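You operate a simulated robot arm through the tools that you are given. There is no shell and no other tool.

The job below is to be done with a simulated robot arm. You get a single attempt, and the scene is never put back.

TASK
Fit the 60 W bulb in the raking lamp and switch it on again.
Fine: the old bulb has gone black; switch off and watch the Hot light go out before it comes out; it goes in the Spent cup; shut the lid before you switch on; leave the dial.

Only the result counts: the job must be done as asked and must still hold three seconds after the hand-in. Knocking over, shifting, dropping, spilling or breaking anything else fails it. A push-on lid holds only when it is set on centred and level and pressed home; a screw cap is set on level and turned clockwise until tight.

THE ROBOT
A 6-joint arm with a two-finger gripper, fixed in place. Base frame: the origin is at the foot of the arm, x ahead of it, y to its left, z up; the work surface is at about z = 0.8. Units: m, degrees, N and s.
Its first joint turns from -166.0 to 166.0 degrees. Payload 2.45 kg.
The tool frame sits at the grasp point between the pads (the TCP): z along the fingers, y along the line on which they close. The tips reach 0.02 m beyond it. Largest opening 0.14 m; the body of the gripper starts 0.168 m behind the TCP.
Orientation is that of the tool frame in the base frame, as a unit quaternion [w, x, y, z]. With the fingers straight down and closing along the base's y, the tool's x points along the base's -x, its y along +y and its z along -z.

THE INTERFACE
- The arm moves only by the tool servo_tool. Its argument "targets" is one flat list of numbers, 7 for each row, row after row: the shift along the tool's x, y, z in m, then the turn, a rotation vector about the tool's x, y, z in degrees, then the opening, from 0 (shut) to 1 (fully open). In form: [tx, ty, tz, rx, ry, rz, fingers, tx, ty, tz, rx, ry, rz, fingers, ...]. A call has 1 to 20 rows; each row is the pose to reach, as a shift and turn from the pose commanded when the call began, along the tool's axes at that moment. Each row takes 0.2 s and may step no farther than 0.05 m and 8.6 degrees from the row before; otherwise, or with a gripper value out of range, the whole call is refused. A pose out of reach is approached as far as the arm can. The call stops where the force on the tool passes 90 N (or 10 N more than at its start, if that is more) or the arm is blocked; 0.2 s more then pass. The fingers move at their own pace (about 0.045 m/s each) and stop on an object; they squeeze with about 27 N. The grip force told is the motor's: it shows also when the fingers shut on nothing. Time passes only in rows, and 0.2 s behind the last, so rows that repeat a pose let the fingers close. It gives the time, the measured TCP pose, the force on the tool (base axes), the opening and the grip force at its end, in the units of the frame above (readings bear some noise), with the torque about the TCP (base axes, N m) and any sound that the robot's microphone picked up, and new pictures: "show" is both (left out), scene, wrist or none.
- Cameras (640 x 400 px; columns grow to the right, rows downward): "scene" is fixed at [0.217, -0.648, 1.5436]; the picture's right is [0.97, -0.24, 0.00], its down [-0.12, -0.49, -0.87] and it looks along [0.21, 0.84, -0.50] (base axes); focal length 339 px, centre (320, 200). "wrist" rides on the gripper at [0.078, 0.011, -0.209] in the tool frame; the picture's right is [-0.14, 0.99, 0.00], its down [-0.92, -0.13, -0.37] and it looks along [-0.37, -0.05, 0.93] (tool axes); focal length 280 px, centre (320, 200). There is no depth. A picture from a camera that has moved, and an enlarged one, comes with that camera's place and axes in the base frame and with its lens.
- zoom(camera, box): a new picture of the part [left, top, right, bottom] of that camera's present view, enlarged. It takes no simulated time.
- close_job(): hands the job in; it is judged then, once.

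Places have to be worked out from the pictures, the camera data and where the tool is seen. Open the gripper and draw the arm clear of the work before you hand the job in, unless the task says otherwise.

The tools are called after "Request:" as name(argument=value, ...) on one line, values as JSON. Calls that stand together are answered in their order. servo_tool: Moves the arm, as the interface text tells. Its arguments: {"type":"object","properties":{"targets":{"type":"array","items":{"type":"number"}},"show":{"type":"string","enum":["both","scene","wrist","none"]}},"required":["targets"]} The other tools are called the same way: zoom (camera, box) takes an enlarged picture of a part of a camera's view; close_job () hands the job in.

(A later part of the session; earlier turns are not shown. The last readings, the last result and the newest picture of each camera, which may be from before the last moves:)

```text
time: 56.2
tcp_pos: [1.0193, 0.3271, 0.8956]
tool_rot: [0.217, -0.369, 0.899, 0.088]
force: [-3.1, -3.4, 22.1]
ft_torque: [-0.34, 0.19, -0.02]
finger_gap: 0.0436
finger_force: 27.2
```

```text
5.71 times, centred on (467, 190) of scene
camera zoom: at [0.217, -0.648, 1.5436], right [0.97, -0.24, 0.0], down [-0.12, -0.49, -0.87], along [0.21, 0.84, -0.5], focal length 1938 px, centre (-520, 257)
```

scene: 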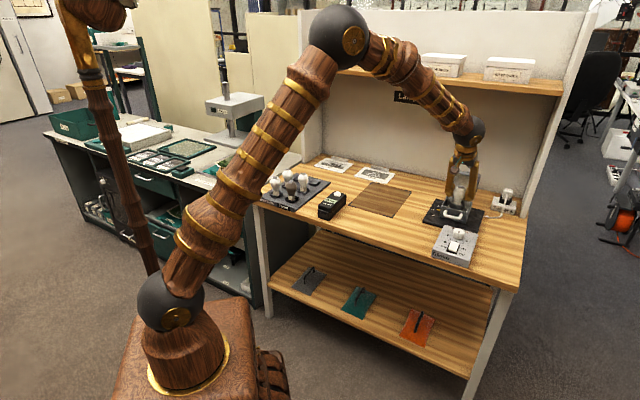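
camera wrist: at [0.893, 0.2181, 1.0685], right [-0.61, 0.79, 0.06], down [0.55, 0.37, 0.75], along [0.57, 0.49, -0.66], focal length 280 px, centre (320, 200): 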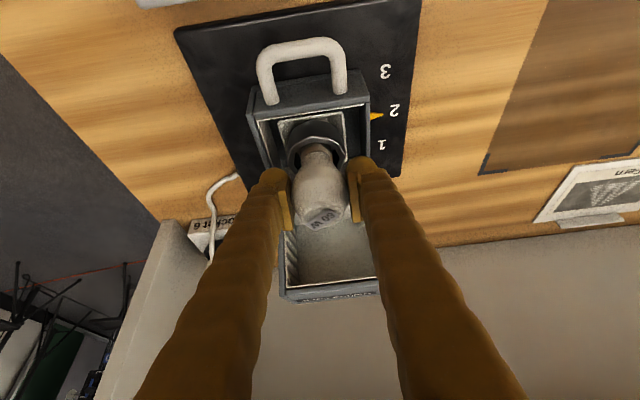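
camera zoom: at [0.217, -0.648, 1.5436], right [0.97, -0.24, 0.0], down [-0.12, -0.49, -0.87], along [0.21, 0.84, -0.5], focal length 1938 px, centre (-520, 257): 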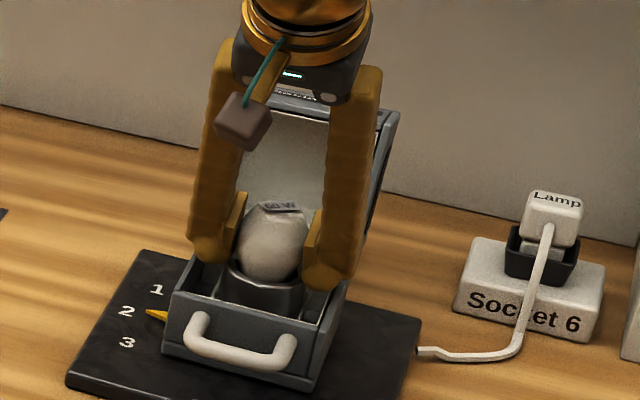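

The bulb bottoms out at 22 N at the height the old one sat. I'll relieve the push and release it.

Request:
servo_tool(targets=[-0.0007, 0, -0.0013, 0, 0, 0, 0.3, -0.0007, 0, -0.0013, 0, 0, 0, 0.36, -0.0007, 0, -0.0013, 0, 0, 0, 0.43, -0.0007, 0, -0.0013, 0, 0, 0, 0.52, -0.0007, 0, -0.0013, 0, 0, 0, 0.54])

Request:
zoom(camera="wrist", box=[200, 60, 440, 260])

Request:
zoom(camera="scene", box=[432, 155, 502, 225])

```text
time: 57.4
tcp_pos: [1.0201, 0.3273, 0.8946]
tool_rot: [0.216, -0.37, 0.899, 0.088]
force: [-0.1, -0.5, 0.2]
ft_torque: [0.01, -0.02, -0.03]
finger_gap: 0.0756
finger_force: 0.0
camera wrist: at [0.8946, 0.2198, 1.0474], right [-0.61, 0.79, 0.06], down [0.55, 0.37, 0.75], along [0.57, 0.49, -0.66], focal length 280 px, centre (320, 200)
```

scene: 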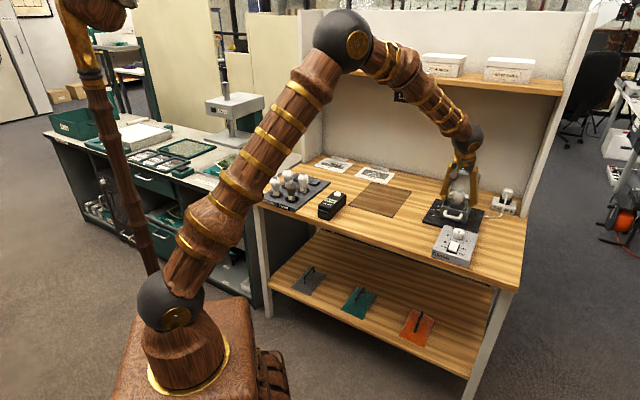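
wrist: 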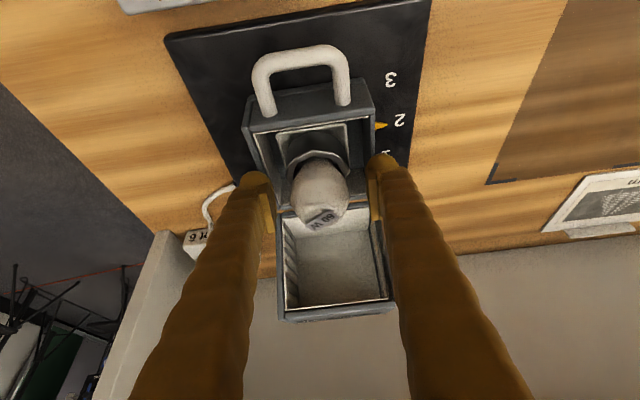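

```text
2.00 times, centred on (320, 160) of wrist
camera zoom: at [0.8946, 0.2198, 1.0474], right [-0.61, 0.79, 0.06], down [0.55, 0.37, 0.75], along [0.57, 0.49, -0.66], focal length 561 px, centre (320, 280)
```

zoom: 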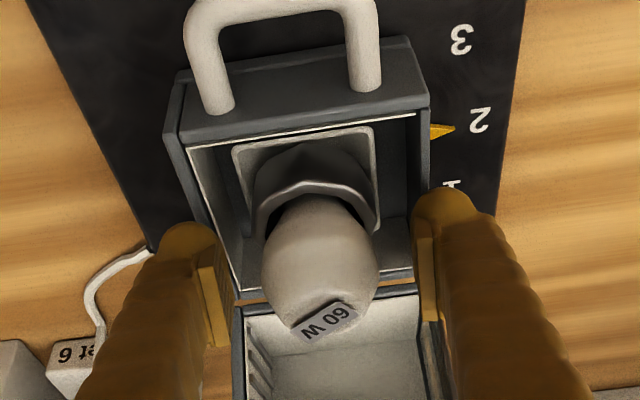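

```text
5.71 times, centred on (467, 190) of scene
camera zoom: at [0.217, -0.648, 1.5436], right [0.97, -0.24, 0.0], down [-0.12, -0.49, -0.87], along [0.21, 0.84, -0.5], focal length 1938 px, centre (-520, 257)
```

zoom: 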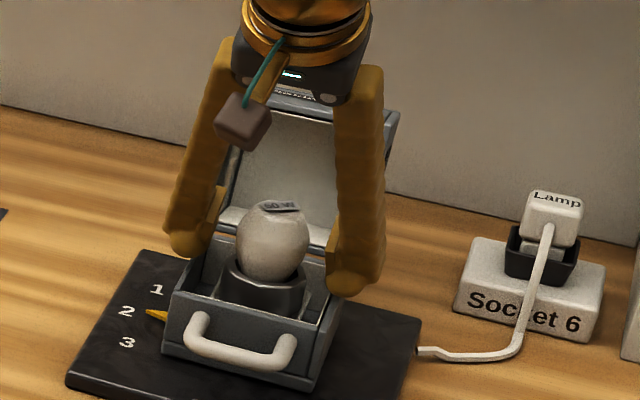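

The 60 W bulb sits in the socket where the old one was. I'll withdraw along the tool axis and look at the bulb and the open lid before shutting it.

Request:
servo_tool(targets=[0, 0, -0.03, 0, 0, 0, 0.54, 0, 0, -0.07, 0, 0, 0, 0.54, 0, 0, -0.11, 0, 0, 0, 0.7, 0, 0, -0.15, 0, 0, 0, 0.9, 0, 0, -0.18, 0, 0, 0, 1])

Request:
zoom(camera="wrist", box=[200, 60, 440, 260])

Request:
zoom(camera="scene", box=[432, 165, 502, 225])

```text
time: 58.6
tcp_pos: [0.9598, 0.267, 1.0557]
tool_rot: [0.216, -0.369, 0.899, 0.09]
force: [-0.7, -0.8, 0.0]
ft_torque: [0.0, 0.03, 0.01]
finger_gap: 0.1401
finger_force: 0.1
camera wrist: at [0.8357, 0.1588, 1.2076], right [-0.61, 0.79, 0.06], down [0.55, 0.37, 0.75], along [0.57, 0.49, -0.66], focal length 280 px, centre (320, 200)
```

scene: 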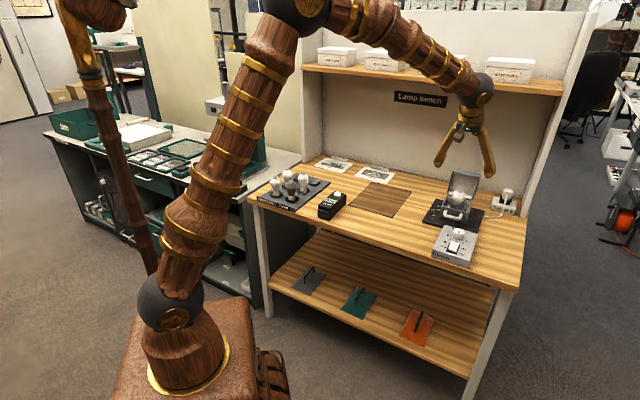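
wrist: 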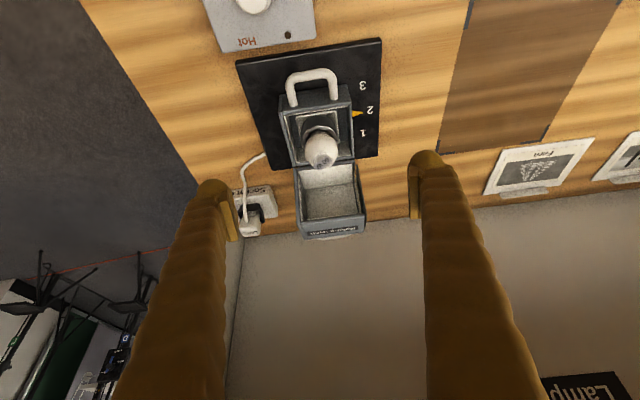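

```text
2.00 times, centred on (320, 160) of wrist
camera zoom: at [0.8357, 0.1588, 1.2076], right [-0.61, 0.79, 0.06], down [0.55, 0.37, 0.75], along [0.57, 0.49, -0.66], focal length 561 px, centre (320, 280)
```

zoom: 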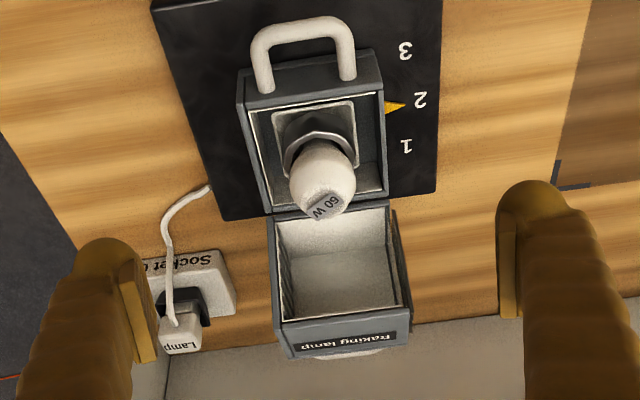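

```text
6.67 times, centred on (467, 195) of scene
camera zoom: at [0.217, -0.648, 1.5436], right [0.97, -0.24, 0.0], down [-0.12, -0.49, -0.87], along [0.21, 0.84, -0.5], focal length 2261 px, centre (-660, 233)
```

zoom: 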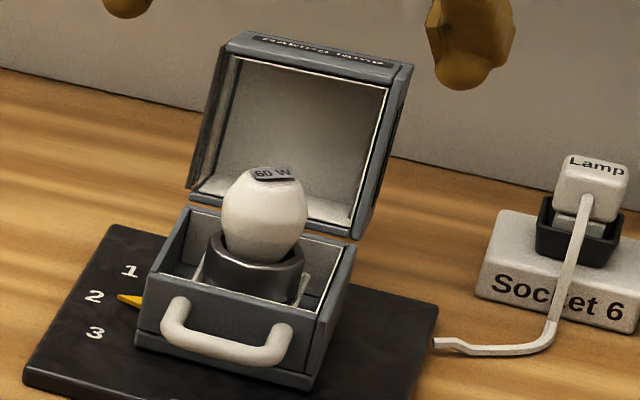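

The lid rests open at about 110°, with the 60 W bulb upright below it. I'll straddle the lid's sides with wide-open fingers at 40° tilt, then swing it shut along the hinge arc. First I'll hover.

Request:
servo_tool(targets=[-0.023, 0.0003, 0.0232, 0, -3.25, 0, 1, -0.046, 0.0006, 0.0465, 0, -6.5, 0, 1, -0.069, 0.001, 0.0698, 0, -9.75, 0, 1, -0.092, 0.0013, 0.093, 0, -13, 0, 1])

Request:
zoom(camera="wrist", box=[200, 0, 440, 240])

Request:
zoom(camera="scene", box=[432, 155, 502, 225])

```text
time: 59.6
tcp_pos: [1.0473, 0.356, 1.0131]
tool_rot: [0.318, -0.357, 0.868, 0.131]
force: [0.4, 0.3, 0.4]
ft_torque: [-0.03, 0.02, -0.01]
finger_gap: 0.1403
finger_force: 0.0
camera wrist: at [0.9019, 0.2275, 1.1238], right [-0.62, 0.78, 0.09], down [0.42, 0.24, 0.88], along [0.66, 0.58, -0.47], focal length 280 px, centre (320, 200)
```

scene: 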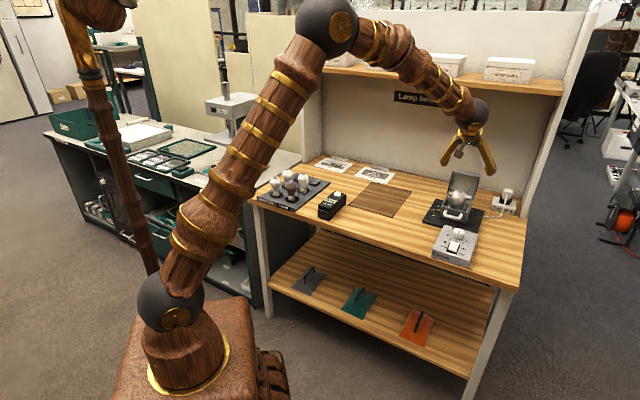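
wrist: 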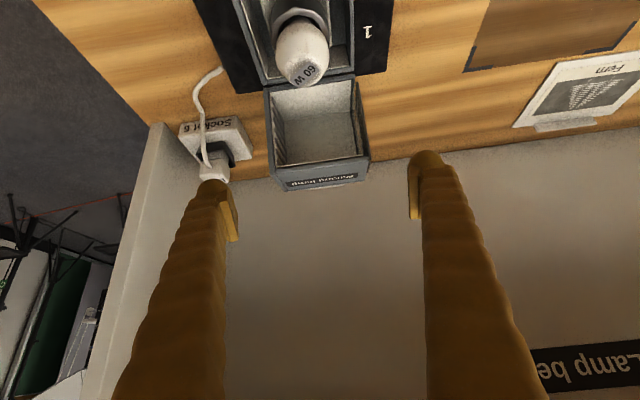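

```text
1.67 times, centred on (320, 120) of wrist
camera zoom: at [0.9019, 0.2275, 1.1238], right [-0.62, 0.78, 0.09], down [0.42, 0.24, 0.88], along [0.66, 0.58, -0.47], focal length 467 px, centre (320, 333)
```

zoom: 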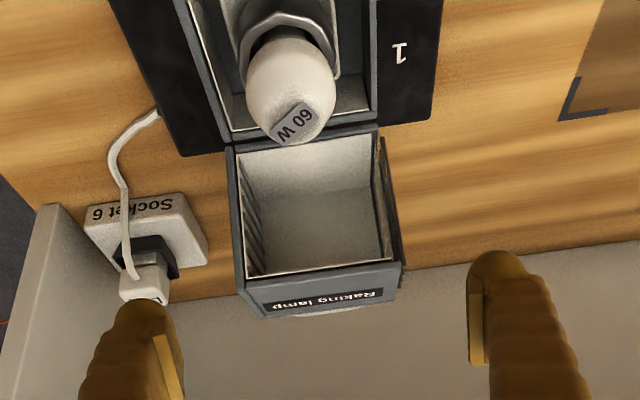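

```text
5.71 times, centred on (467, 190) of scene
camera zoom: at [0.217, -0.648, 1.5436], right [0.97, -0.24, 0.0], down [-0.12, -0.49, -0.87], along [0.21, 0.84, -0.5], focal length 1938 px, centre (-520, 257)
```

zoom: 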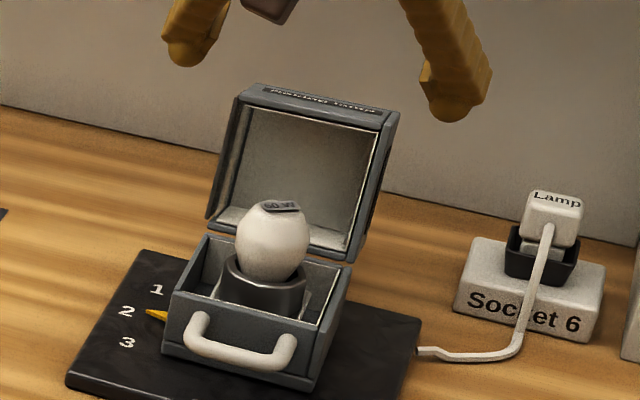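

The geometry puts the lid at about 102° open, centred between the fingers. I'll advance alongside its walls to the grip point.

Request:
servo_tool(targets=[0.001, 0, 0.025, 0, 0, 0, 1, 0.002, 0, 0.05, 0, 0, 0, 1, 0.003, 0, 0.07, 0, 0, 0, 1, 0.004, 0, 0.086, 0, 0, 0, 1])

Request:
zoom(camera="wrist", box=[200, 0, 440, 240])

Request:
zoom(camera="scene", box=[432, 155, 502, 225])

```text
time: 60.6
tcp_pos: [1.0867, 0.3937, 0.9455]
tool_rot: [0.316, -0.359, 0.869, 0.131]
force: [-0.1, -0.1, 0.4]
ft_torque: [-0.01, 0.0, 0.01]
finger_gap: 0.1401
finger_force: 0.1
camera wrist: at [0.9406, 0.2662, 1.0566], right [-0.62, 0.78, 0.09], down [0.42, 0.24, 0.88], along [0.66, 0.58, -0.48], focal length 280 px, centre (320, 200)
```

scene: 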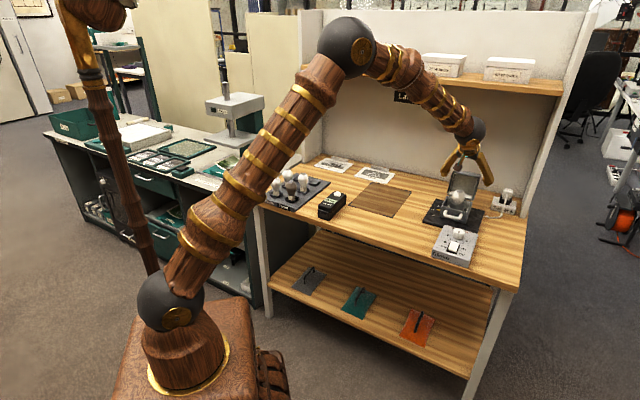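
wrist: 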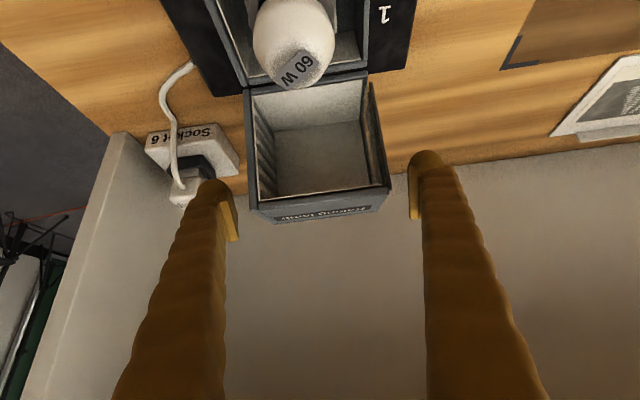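

```text
1.67 times, centred on (320, 120) of wrist
camera zoom: at [0.9406, 0.2662, 1.0566], right [-0.62, 0.78, 0.09], down [0.42, 0.24, 0.88], along [0.66, 0.58, -0.48], focal length 467 px, centre (320, 333)
```

zoom: 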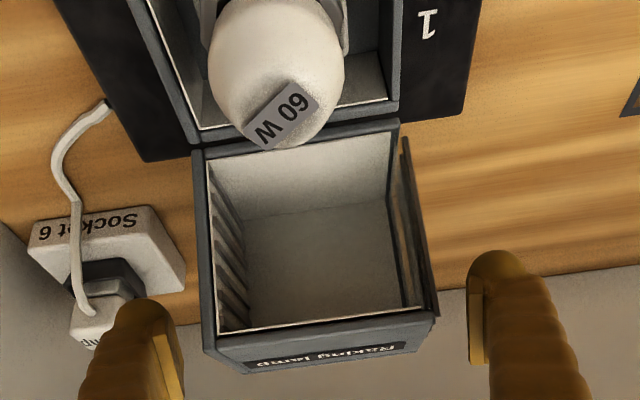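

```text
5.71 times, centred on (467, 190) of scene
camera zoom: at [0.217, -0.648, 1.5436], right [0.97, -0.24, 0.0], down [-0.12, -0.49, -0.87], along [0.21, 0.84, -0.5], focal length 1938 px, centre (-520, 257)
```

zoom: 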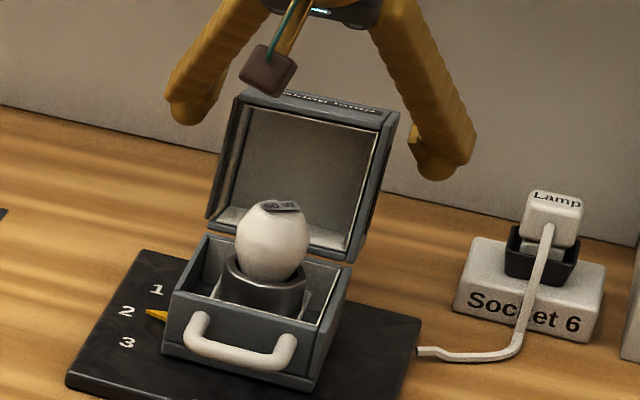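

The lid is centred between the fingers at the grip point. I'll close onto its side walls.

Request:
servo_tool(targets=[0, 0, 0, 0, 0, 0, 0.9, 0, 0, 0, 0, 0, 0, 0.8, 0, 0, 0, 0, 0, 0, 0.72, 0, 0, 0, 0, 0, 0, 0.66, 0, 0, 0, 0, 0, 0, 0.62])

Request:
zoom(camera="wrist", box=[200, 0, 440, 240])

Request:
zoom(camera="scene", box=[432, 155, 502, 225])

```text
time: 61.8
tcp_pos: [1.0868, 0.3949, 0.9451]
tool_rot: [0.318, -0.357, 0.869, 0.131]
force: [2.6, -0.4, 0.4]
ft_torque: [-0.07, 0.0, 0.26]
finger_gap: 0.1104
finger_force: 45.1
camera wrist: at [0.9406, 0.2659, 1.0565], right [-0.62, 0.78, 0.09], down [0.42, 0.24, 0.88], along [0.66, 0.58, -0.48], focal length 280 px, centre (320, 200)
```

scene: 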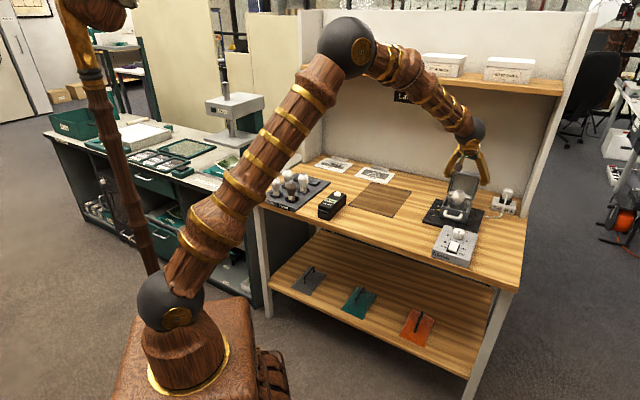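
wrist: 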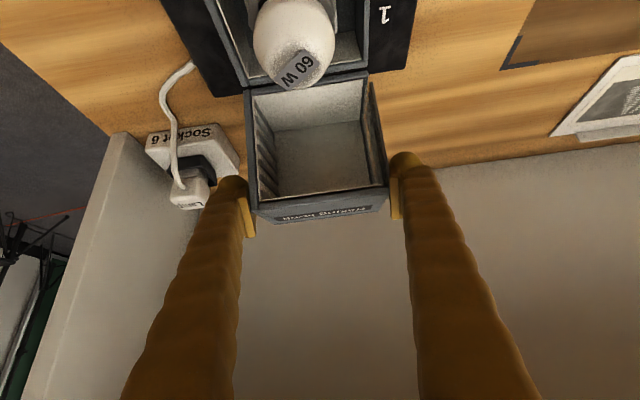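

```text
1.67 times, centred on (320, 120) of wrist
camera zoom: at [0.9406, 0.2659, 1.0565], right [-0.62, 0.78, 0.09], down [0.42, 0.24, 0.88], along [0.66, 0.58, -0.48], focal length 467 px, centre (320, 333)
```

zoom: 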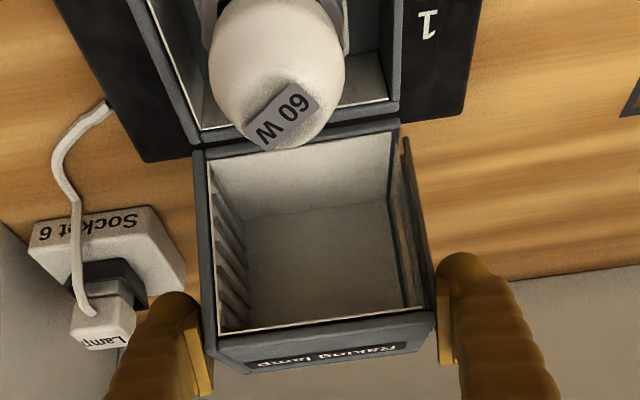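

```text
5.71 times, centred on (467, 190) of scene
camera zoom: at [0.217, -0.648, 1.5436], right [0.97, -0.24, 0.0], down [-0.12, -0.49, -0.87], along [0.21, 0.84, -0.5], focal length 1938 px, centre (-520, 257)
```

zoom: 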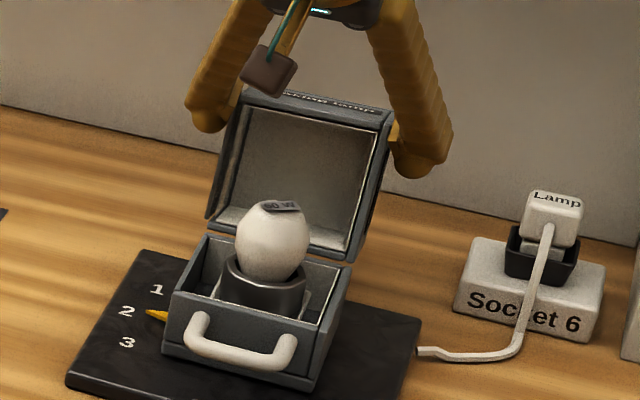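

The lid is held at 110 mm with almost no net force. I'll start swinging it closed along the hinge arc, 20° at first with a slight co-rotation, and watch the forces.

Request:
servo_tool(targets=[0.0033, 0, -0.0077, 0, -1, 0, 0.62, 0.0073, 0, -0.0149, 0, -2, 0, 0.62, 0.0118, 0, -0.0218, 0, -3, 0, 0.62, 0.0169, 0, -0.0283, 0, -4, 0, 0.62])

Request:
zoom(camera="scene", box=[432, 155, 502, 225])

```text
time: 62.8
tcp_pos: [1.0631, 0.3722, 0.9556]
tool_rot: [0.346, -0.353, 0.857, 0.143]
force: [2.4, 4.7, -24.1]
ft_torque: [0.53, -0.38, -0.18]
finger_gap: 0.1075
finger_force: 44.9
camera wrist: at [0.9123, 0.2386, 1.0532], right [-0.63, 0.77, 0.1], down [0.38, 0.19, 0.91], along [0.68, 0.6, -0.41], focal length 280 px, centre (320, 200)
```

scene: 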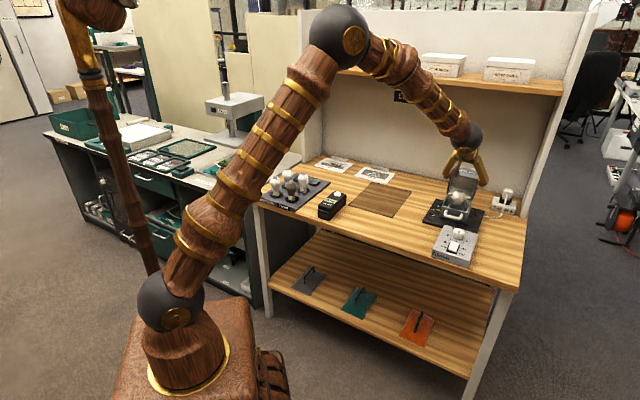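
wrist: 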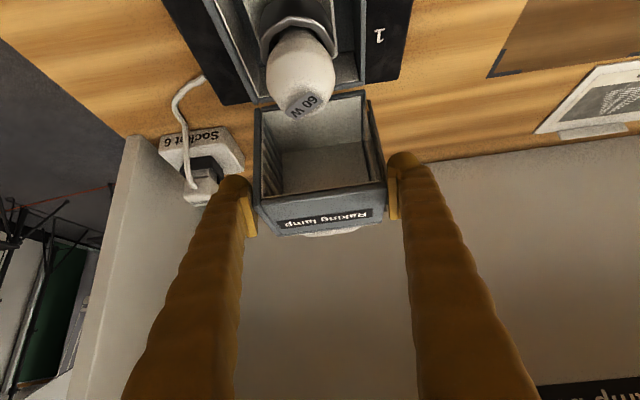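

```text
5.71 times, centred on (467, 190) of scene
camera zoom: at [0.217, -0.648, 1.5436], right [0.97, -0.24, 0.0], down [-0.12, -0.49, -0.87], along [0.21, 0.84, -0.5], focal length 1938 px, centre (-520, 257)
```

zoom: 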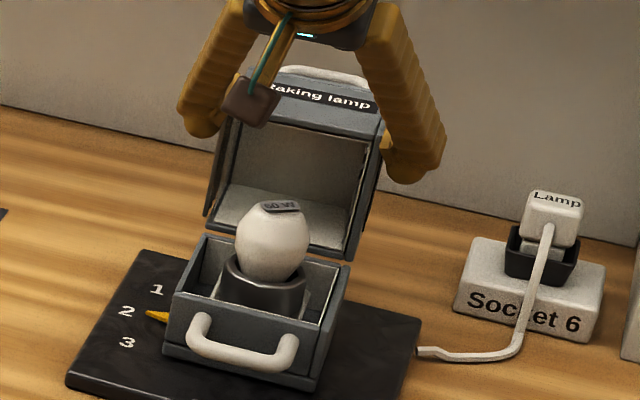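

The lid follows well and is now at about 80°. I'll tighten the arc slightly and carry on to about 50°.

Request:
servo_tool(targets=[0.0067, 0, -0.0051, 0, -1, 0, 0.62, 0.0124, 0, -0.0109, 0, -2, 0, 0.62, 0.0186, 0, -0.0162, 0, -3, 0, 0.62, 0.0252, 0, -0.0208, 0, -4, 0, 0.62, 0.0322, 0, -0.025, 0, -5, 0, 0.62, 0.0395, 0, -0.0285, 0, -6, 0, 0.62])

Request:
zoom(camera="scene", box=[432, 155, 502, 225])

```text
time: 64.2
tcp_pos: [1.0291, 0.3369, 0.9497]
tool_rot: [0.393, -0.344, 0.837, 0.161]
force: [12.7, -3.7, 8.5]
ft_torque: [0.46, -0.65, 0.14]
finger_gap: 0.1039
finger_force: 44.7
camera wrist: at [0.8722, 0.1977, 1.0254], right [-0.63, 0.77, 0.11], down [0.31, 0.12, 0.94], along [0.71, 0.63, -0.31], focal length 280 px, centre (320, 200)
```

scene: 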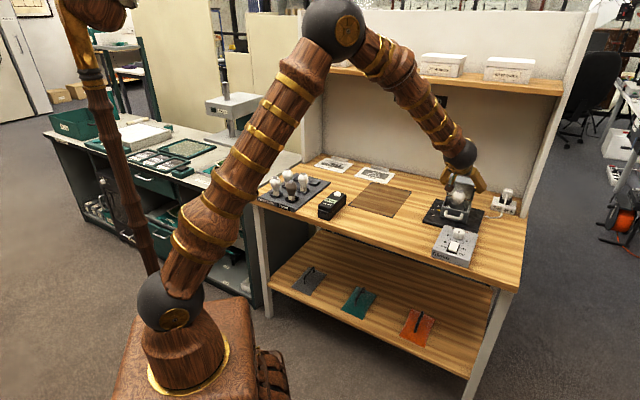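
wrist: 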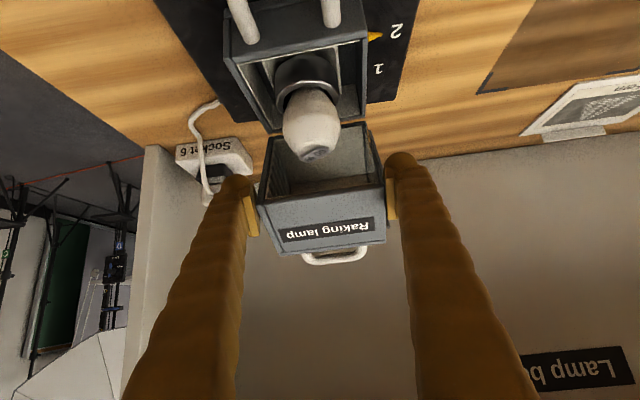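

```text
5.71 times, centred on (467, 190) of scene
camera zoom: at [0.217, -0.648, 1.5436], right [0.97, -0.24, 0.0], down [-0.12, -0.49, -0.87], along [0.21, 0.84, -0.5], focal length 1938 px, centre (-520, 257)
```

zoom: 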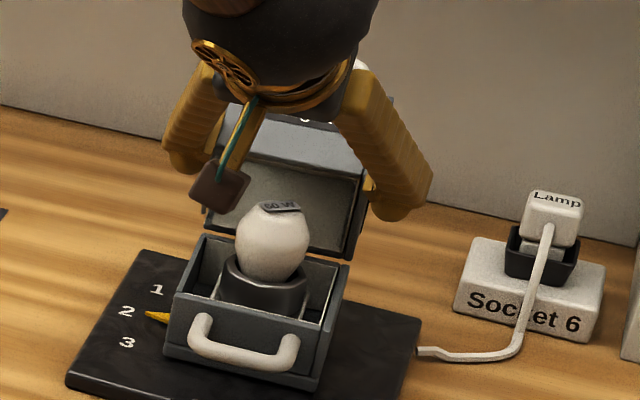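

The lid is at about 52°, with modest force and a small side load. I'll shift 1.5 mm sideways to ease that and continue to about 27°.

Request:
servo_tool(targets=[0.0071, -0.0015, -0.004, 0, -1, 0, 0.62, 0.0147, -0.0015, -0.0071, 0, -2, 0, 0.62, 0.0225, -0.0015, -0.0094, 0, -3, 0, 0.62, 0.0304, -0.0015, -0.0111, 0, -4, 0, 0.62, 0.0386, -0.0015, -0.012, 0, -4, 0, 0.62])

Request:
zoom(camera="scene", box=[432, 155, 502, 225])

Request:
zoom(camera="wrist", box=[200, 40, 440, 280])

```text
time: 65.4
tcp_pos: [1.0062, 0.313, 0.9297]
tool_rot: [0.421, -0.339, 0.823, 0.173]
force: [10.8, -14.8, 20.7]
ft_torque: [0.57, -1.16, -0.35]
finger_gap: 0.1023
finger_force: 45.2
camera wrist: at [0.8452, 0.1698, 0.9889], right [-0.64, 0.76, 0.11], down [0.26, 0.08, 0.96], along [0.72, 0.64, -0.25], focal length 280 px, centre (320, 200)
```

scene: 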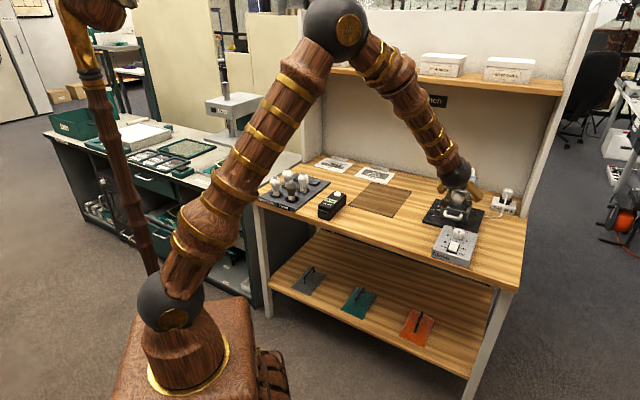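
wrist: 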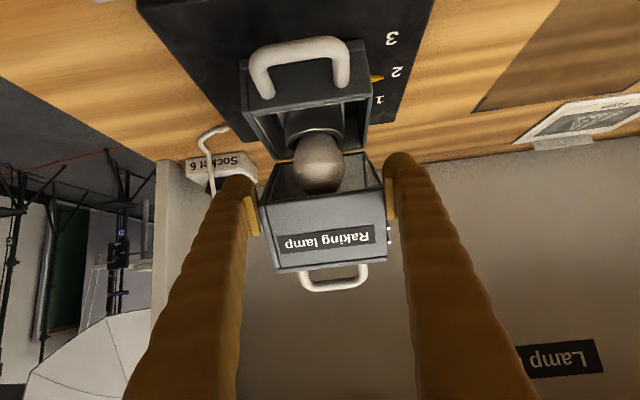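

```text
5.71 times, centred on (467, 190) of scene
camera zoom: at [0.217, -0.648, 1.5436], right [0.97, -0.24, 0.0], down [-0.12, -0.49, -0.87], along [0.21, 0.84, -0.5], focal length 1938 px, centre (-520, 257)
```

zoom: 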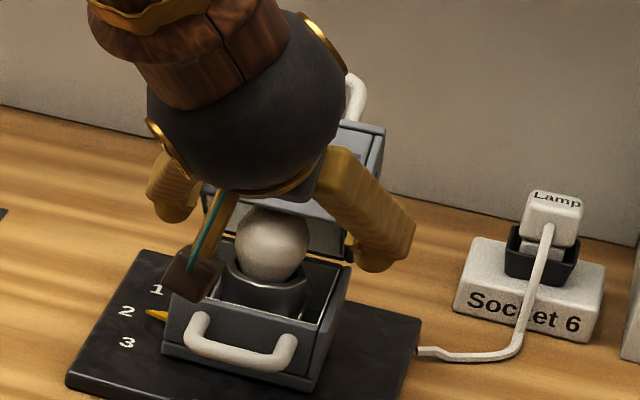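

```text
1.67 times, centred on (320, 160) of wrist
camera zoom: at [0.8452, 0.1698, 0.9889], right [-0.64, 0.76, 0.11], down [0.26, 0.08, 0.96], along [0.72, 0.64, -0.25], focal length 467 px, centre (320, 267)
```

zoom: 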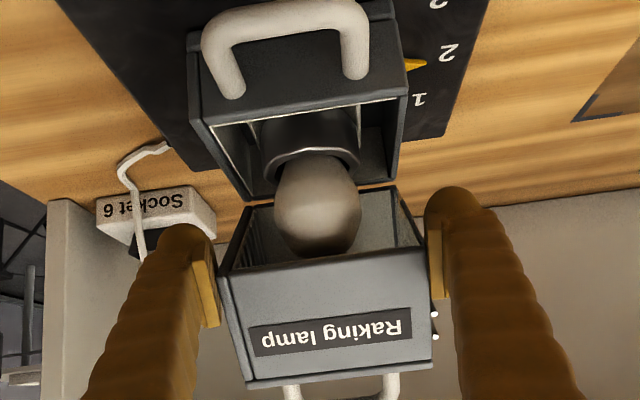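

The pads have slid toward the free edge, and the lid is at about 45°, near its balance point. I'll take it another 15° with the tool co-rotating and remove the growing side load.

Request:
servo_tool(targets=[0.002, -0.003, 0, 0, -1, 0, 0.62, 0.009, -0.003, 0, 0, -4, 0, 0.62, 0.0165, -0.003, 0, 0, -7, 0, 0.62, 0.0242, -0.003, -0.0003, 0, -10, 0, 0.62])

Request:
zoom(camera="scene", box=[432, 155, 502, 225])

Request:
zoom(camera="wrist", box=[200, 40, 440, 280])

```text
time: 66.4
tcp_pos: [0.996, 0.3017, 0.9073]
tool_rot: [0.49, -0.324, 0.783, 0.203]
force: [-20.9, 14.6, 12.7]
ft_torque: [1.32, 0.0, 0.67]
finger_gap: 0.1019
finger_force: 44.9
camera wrist: at [0.8303, 0.1536, 0.9293], right [-0.66, 0.74, 0.12], down [0.14, -0.04, 0.99], along [0.74, 0.67, -0.08], focal length 280 px, centre (320, 200)
```

scene: 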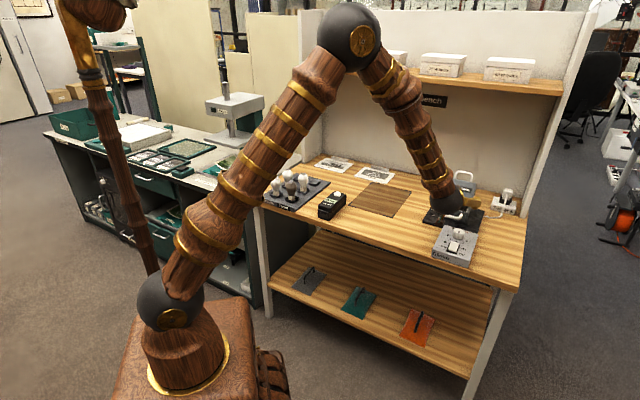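
wrist: 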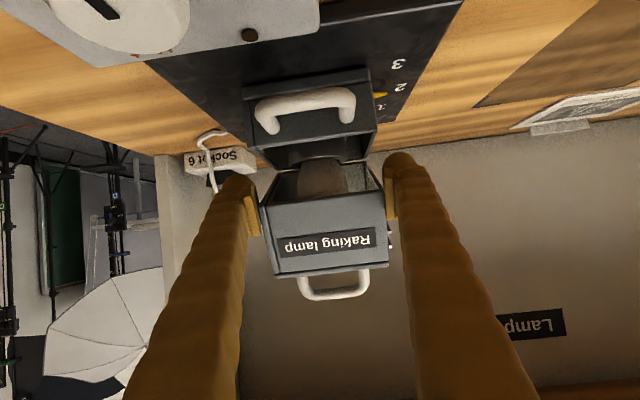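

```text
5.71 times, centred on (467, 190) of scene
camera zoom: at [0.217, -0.648, 1.5436], right [0.97, -0.24, 0.0], down [-0.12, -0.49, -0.87], along [0.21, 0.84, -0.5], focal length 1938 px, centre (-520, 257)
```

zoom: 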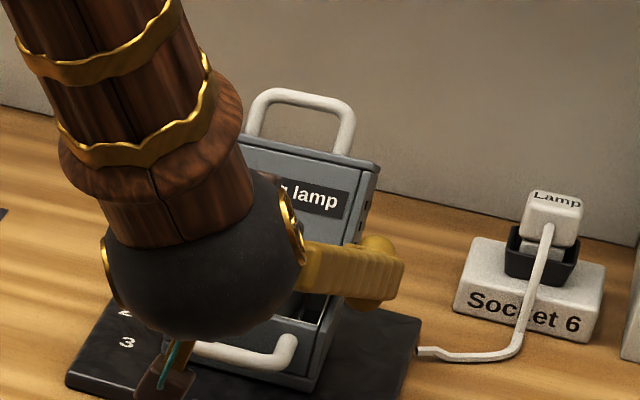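

```text
1.67 times, centred on (320, 160) of wrist
camera zoom: at [0.8303, 0.1536, 0.9293], right [-0.66, 0.74, 0.12], down [0.14, -0.04, 0.99], along [0.74, 0.67, -0.08], focal length 467 px, centre (320, 267)
```

zoom: 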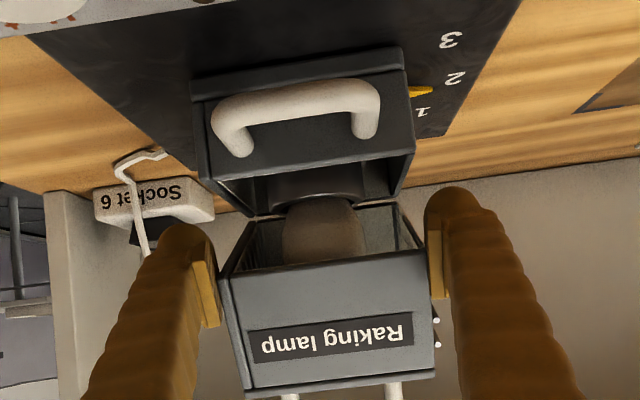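

The lid is now about 30° open, past the balance point on the closing side. I'll ease the side load and open the fingers a little at a time so it settles shut.

Request:
servo_tool(targets=[0, 0.0025, 0, 0, 0, 0, 0.62, 0, 0.0025, 0, 0, 0, 0, 0.72, 0, 0.0025, 0, 0, 0, 0, 0.76, 0, 0.0025, 0, 0, 0, 0, 0.82])

Request:
zoom(camera="scene", box=[432, 155, 502, 225])

Request:
zoom(camera="wrist", box=[200, 40, 440, 280])

```text
time: 67.4
tcp_pos: [0.9947, 0.3029, 0.908]
tool_rot: [0.491, -0.323, 0.783, 0.202]
force: [0.8, 0.7, 0.3]
ft_torque: [-0.03, 0.0, 0.02]
finger_gap: 0.1147
finger_force: 0.1
camera wrist: at [0.8296, 0.1547, 0.9301], right [-0.65, 0.75, 0.12], down [0.14, -0.04, 0.99], along [0.74, 0.66, -0.08], focal length 280 px, centre (320, 200)
```

scene: 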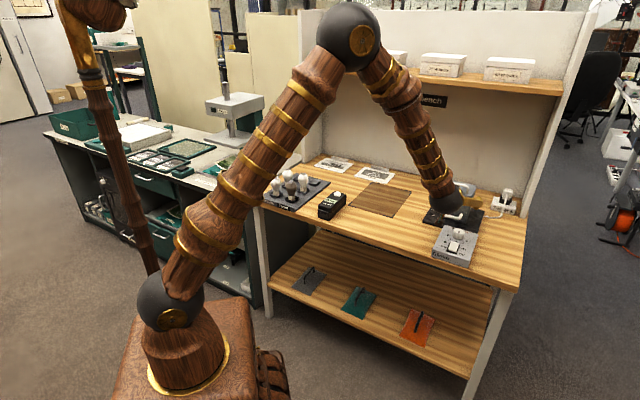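
wrist: 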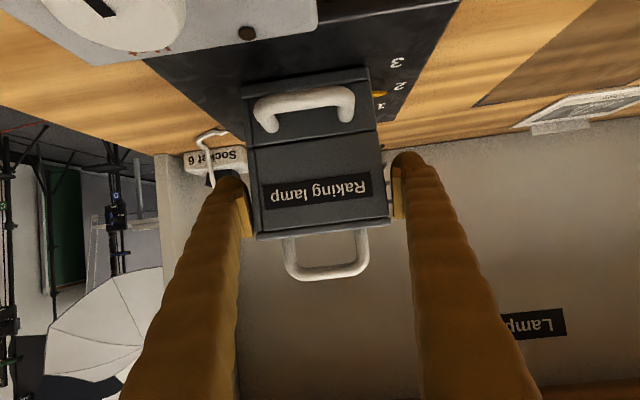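

```text
5.71 times, centred on (467, 190) of scene
camera zoom: at [0.217, -0.648, 1.5436], right [0.97, -0.24, 0.0], down [-0.12, -0.49, -0.87], along [0.21, 0.84, -0.5], focal length 1938 px, centre (-520, 257)
```

zoom: 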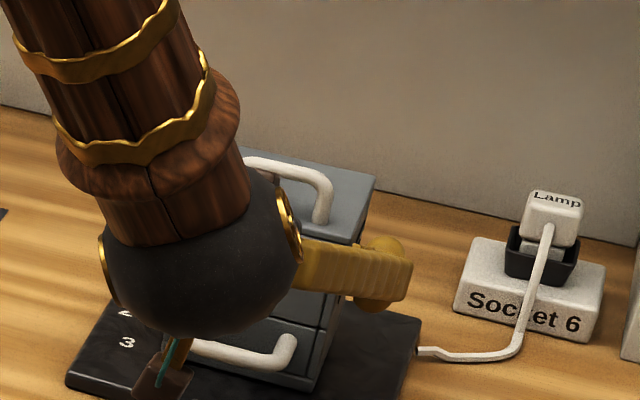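

```text
1.67 times, centred on (320, 160) of wrist
camera zoom: at [0.8296, 0.1547, 0.9301], right [-0.65, 0.75, 0.12], down [0.14, -0.04, 0.99], along [0.74, 0.66, -0.08], focal length 467 px, centre (320, 267)
```

zoom: 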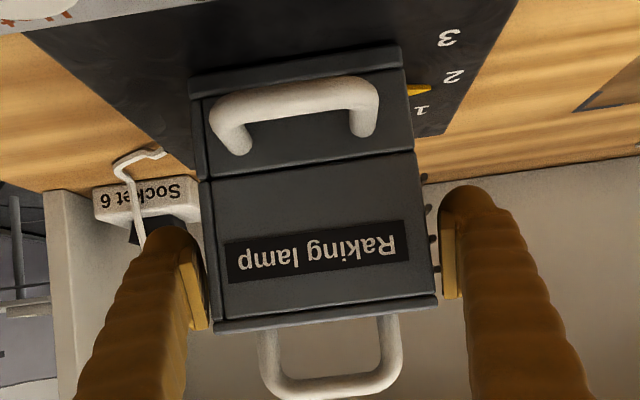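

The lid has dropped shut. I'll spread the fingers, back out along the tool axis, and inspect the seam.

Request:
servo_tool(targets=[0, 0, 0, 0, 0, 0, 0.95, 0, 0, 0, 0, 0, 0, 1, 0, 0, 0, 0, 0, 0, 1, -0.01, 0, -0.03, 0, 4, 0, 1, -0.03, 0, -0.065, 0, 10, 0, 1, -0.055, 0, -0.1, 0, 17, 0, 1, -0.08, 0, -0.135, 0, 24, 0, 1])

Request:
zoom(camera="scene", box=[425, 165, 505, 275])

Request:
zoom(camera="wrist", box=[200, 0, 440, 240])

```text
time: 69.0
tcp_pos: [0.9326, 0.2433, 1.0383]
tool_rot: [0.318, -0.356, 0.869, 0.132]
force: [-0.1, 0.6, 0.0]
ft_torque: [0.07, -0.07, 0.03]
finger_gap: 0.1402
finger_force: 0.2
camera wrist: at [0.786, 0.1143, 1.1494], right [-0.62, 0.78, 0.09], down [0.42, 0.23, 0.88], along [0.66, 0.58, -0.47], focal length 280 px, centre (320, 200)
```

scene: 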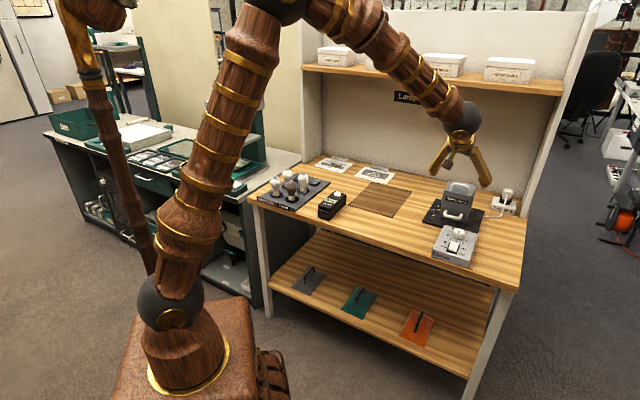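
wrist: 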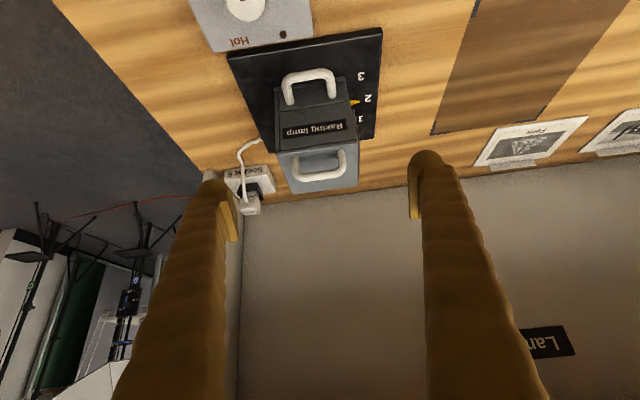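

```text
3.64 times, centred on (465, 220) of scene
camera zoom: at [0.217, -0.648, 1.5436], right [0.97, -0.24, 0.0], down [-0.12, -0.49, -0.87], along [0.21, 0.84, -0.5], focal length 1233 px, centre (-207, 127)
```

zoom: 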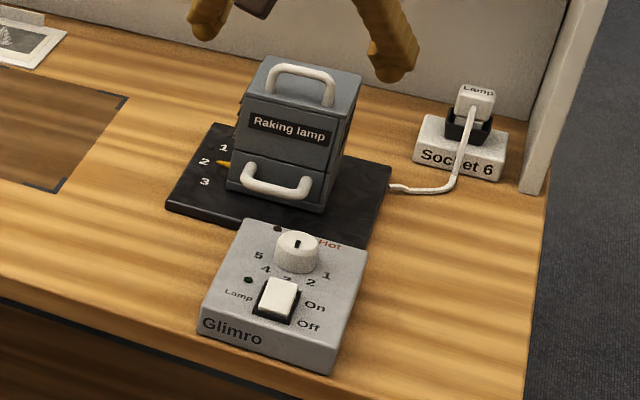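

```text
1.67 times, centred on (320, 120) of wrist
camera zoom: at [0.786, 0.1143, 1.1494], right [-0.62, 0.78, 0.09], down [0.42, 0.23, 0.88], along [0.66, 0.58, -0.47], focal length 467 px, centre (320, 333)
```

zoom: 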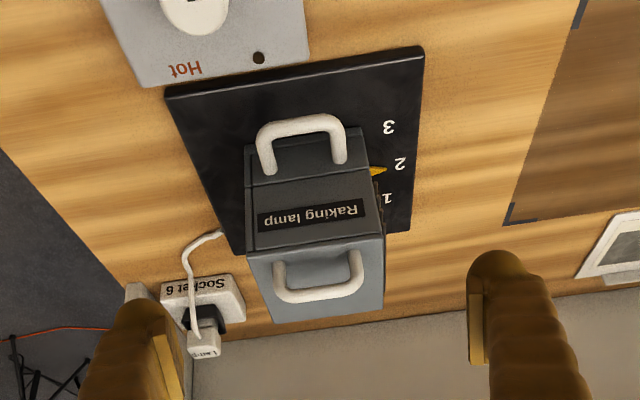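

Request:
zoom(camera="scene", box=[442, 175, 492, 225])

Request:
zoom(camera="scene", box=[425, 215, 489, 272])

Request:
zoom(camera="wrist", box=[270, 50, 370, 150])

```text
8.00 times, centred on (467, 200) of scene
camera zoom: at [0.217, -0.648, 1.5436], right [0.97, -0.24, 0.0], down [-0.12, -0.49, -0.87], along [0.21, 0.84, -0.5], focal length 2713 px, centre (-856, 200)
```

zoom: 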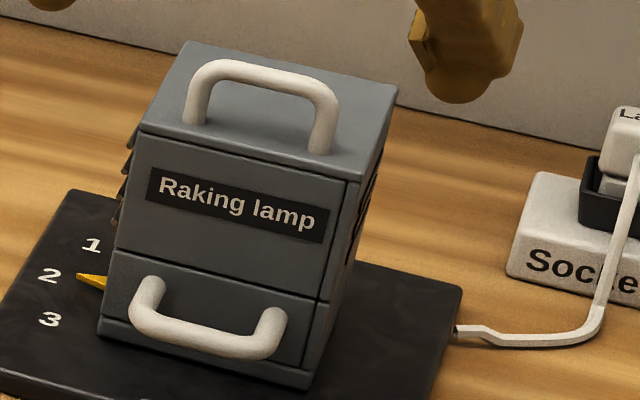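

```text
7.02 times, centred on (457, 244) of scene
camera zoom: at [0.217, -0.648, 1.5436], right [0.97, -0.24, 0.0], down [-0.12, -0.49, -0.87], along [0.21, 0.84, -0.5], focal length 2380 px, centre (-641, -105)
```

zoom: 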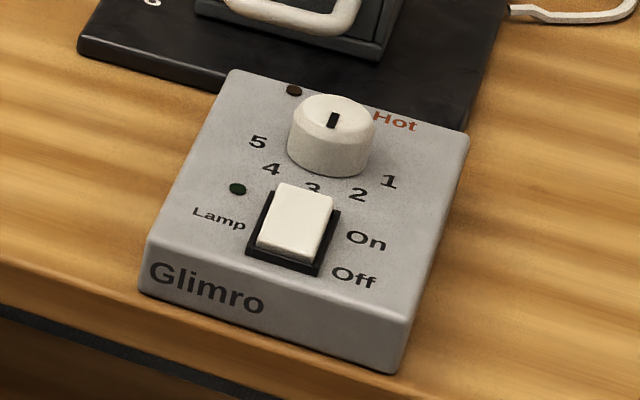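

```text
4.00 times, centred on (320, 100) of wrist
camera zoom: at [0.786, 0.1143, 1.1494], right [-0.62, 0.78, 0.09], down [0.42, 0.23, 0.88], along [0.66, 0.58, -0.47], focal length 1122 px, centre (320, 600)
```

zoom: 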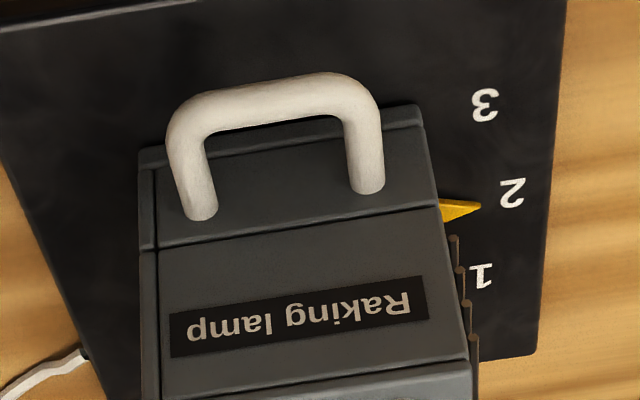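

The lid is fully shut, the pointer is still at 2, the dial is untouched and the box hasn't moved. I'll bring the tool vertical, close the fingers and hover over the On half of the rocker.

Request:
servo_tool(targets=[0.0201, -0.0059, -0.008, 0, 5, 0, 0.8, 0.0403, -0.0119, -0.006, 0, 10, 0, 0.6, 0.0604, -0.0178, -0.003, 0, 15, 0, 0.4, 0.0806, -0.0238, 0.001, 0, 20, 0, 0.2, 0.1007, -0.0297, 0.005, 0, 25, 0, 0, 0.1208, -0.0356, 0.009, 0, 30.1, 0, 0, 0.141, -0.0416, 0.014, 0, 35.1, 0, 0, 0.1611, -0.0475, 0.0183, 0, 40.2, 0, 0, 0.1611, -0.0475, 0.0183, 0, 40.2, 0, 0])

Request:
zoom(camera="scene", box=[425, 205, 489, 272])

Request:
zoom(camera="wrist", box=[250, 120, 400, 260])

```text
time: 71.0
tcp_pos: [0.8892, 0.1294, 0.9222]
tool_rot: [-0.001, -0.38, 0.925, 0.0]
force: [-0.1, 0.0, -0.9]
ft_torque: [0.0, 0.01, 0.0]
finger_gap: 0.0001
finger_force: 25.7
camera wrist: at [0.8256, 0.0831, 1.1317], right [-0.6, 0.8, 0.0], down [0.74, 0.56, 0.37], along [0.29, 0.22, -0.93], focal length 280 px, centre (320, 200)
```

scene: 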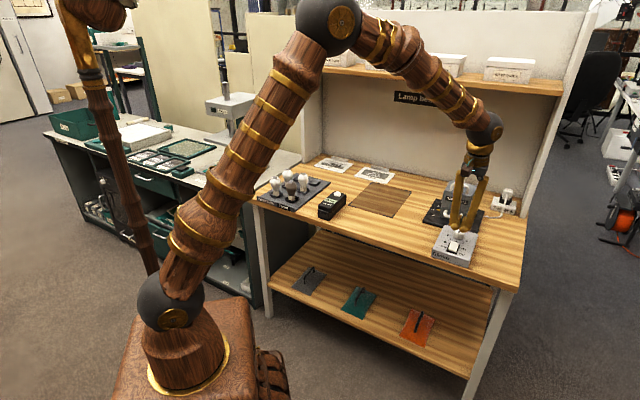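
wrist: 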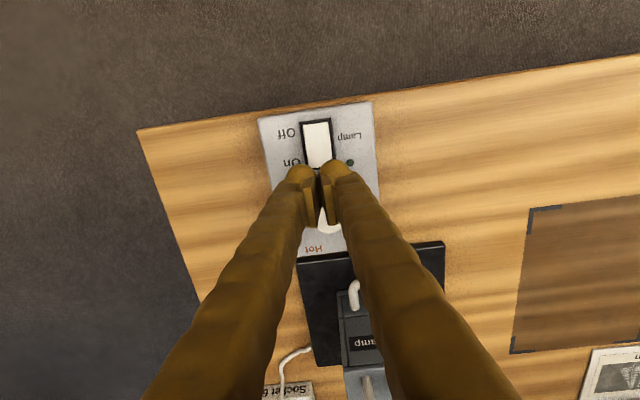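

```text
5.97 times, centred on (457, 238) of scene
camera zoom: at [0.217, -0.648, 1.5436], right [0.97, -0.24, 0.0], down [-0.12, -0.49, -0.87], along [0.21, 0.84, -0.5], focal length 2024 px, centre (-498, -30)
```

zoom: 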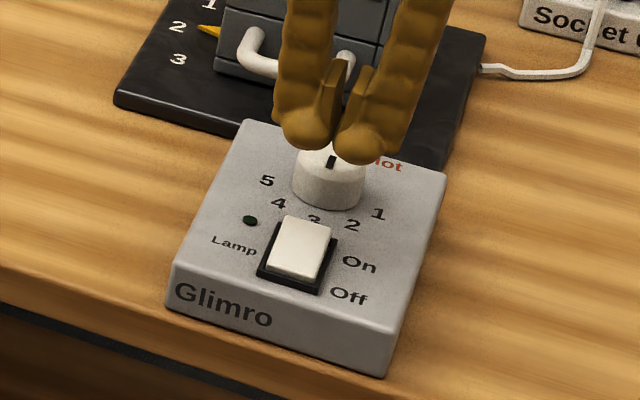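

```text
2.86 times, centred on (325, 190) of wrist
camera zoom: at [0.8256, 0.0831, 1.1317], right [-0.6, 0.8, 0.0], down [0.74, 0.56, 0.37], along [0.29, 0.22, -0.93], focal length 801 px, centre (306, 229)
```

zoom: 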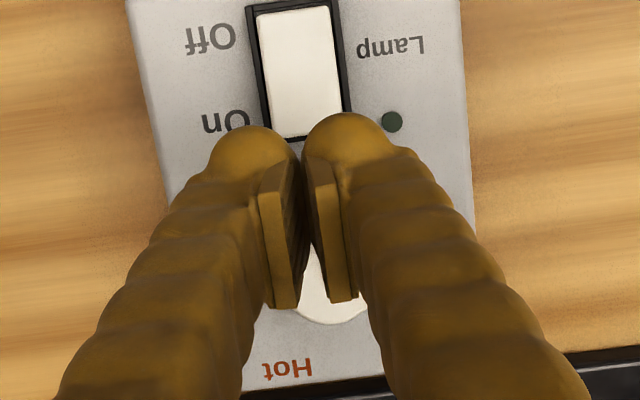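

The On half's end edge is at about (0.887, 0.131). I'll shift 5 mm toward the rocker centre, away from the dial, and lower to just above contact.

Request:
servo_tool(targets=[0.005, 0.003, 0.015, 0, 0, 0, 0, 0.005, 0.003, 0.032, 0, 0, 0, 0, 0.005, 0.003, 0.046, 0, 0, 0, 0, 0.005, 0.003, 0.051, 0, 0, 0, 0], show="none")

Request:
zoom(camera="scene", box=[425, 205, 489, 272])

Request:
zoom(camera="wrist", box=[250, 120, 400, 260])

```text
time: 72.0
tcp_pos: [0.8828, 0.1299, 0.8693]
tool_rot: [0.0, -0.38, 0.925, -0.001]
force: [-1.1, -0.8, -0.3]
ft_torque: [0.01, 0.0, -0.02]
finger_gap: 0.0
finger_force: 27.2
```

```text
5.97 times, centred on (457, 238) of scene
camera zoom: at [0.217, -0.648, 1.5436], right [0.97, -0.24, 0.0], down [-0.12, -0.49, -0.87], along [0.21, 0.84, -0.5], focal length 2024 px, centre (-498, -30)
```

zoom: 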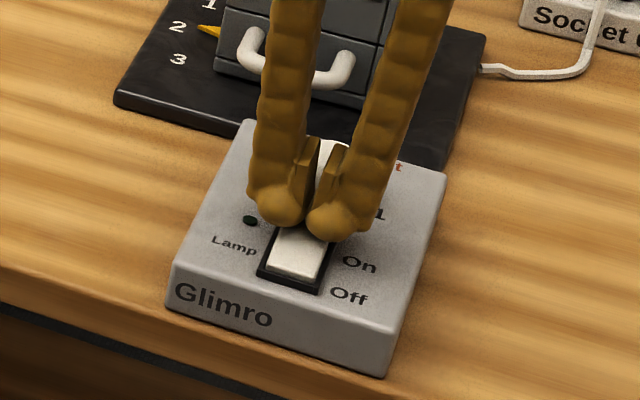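

```text
2.86 times, centred on (325, 190) of wrist
camera zoom: at [0.8202, 0.0825, 1.0813], right [-0.6, 0.8, 0.0], down [0.74, 0.56, 0.37], along [0.29, 0.22, -0.93], focal length 801 px, centre (306, 229)
```

zoom: 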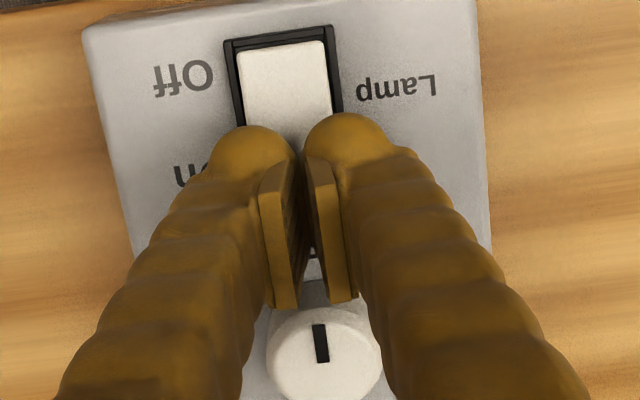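

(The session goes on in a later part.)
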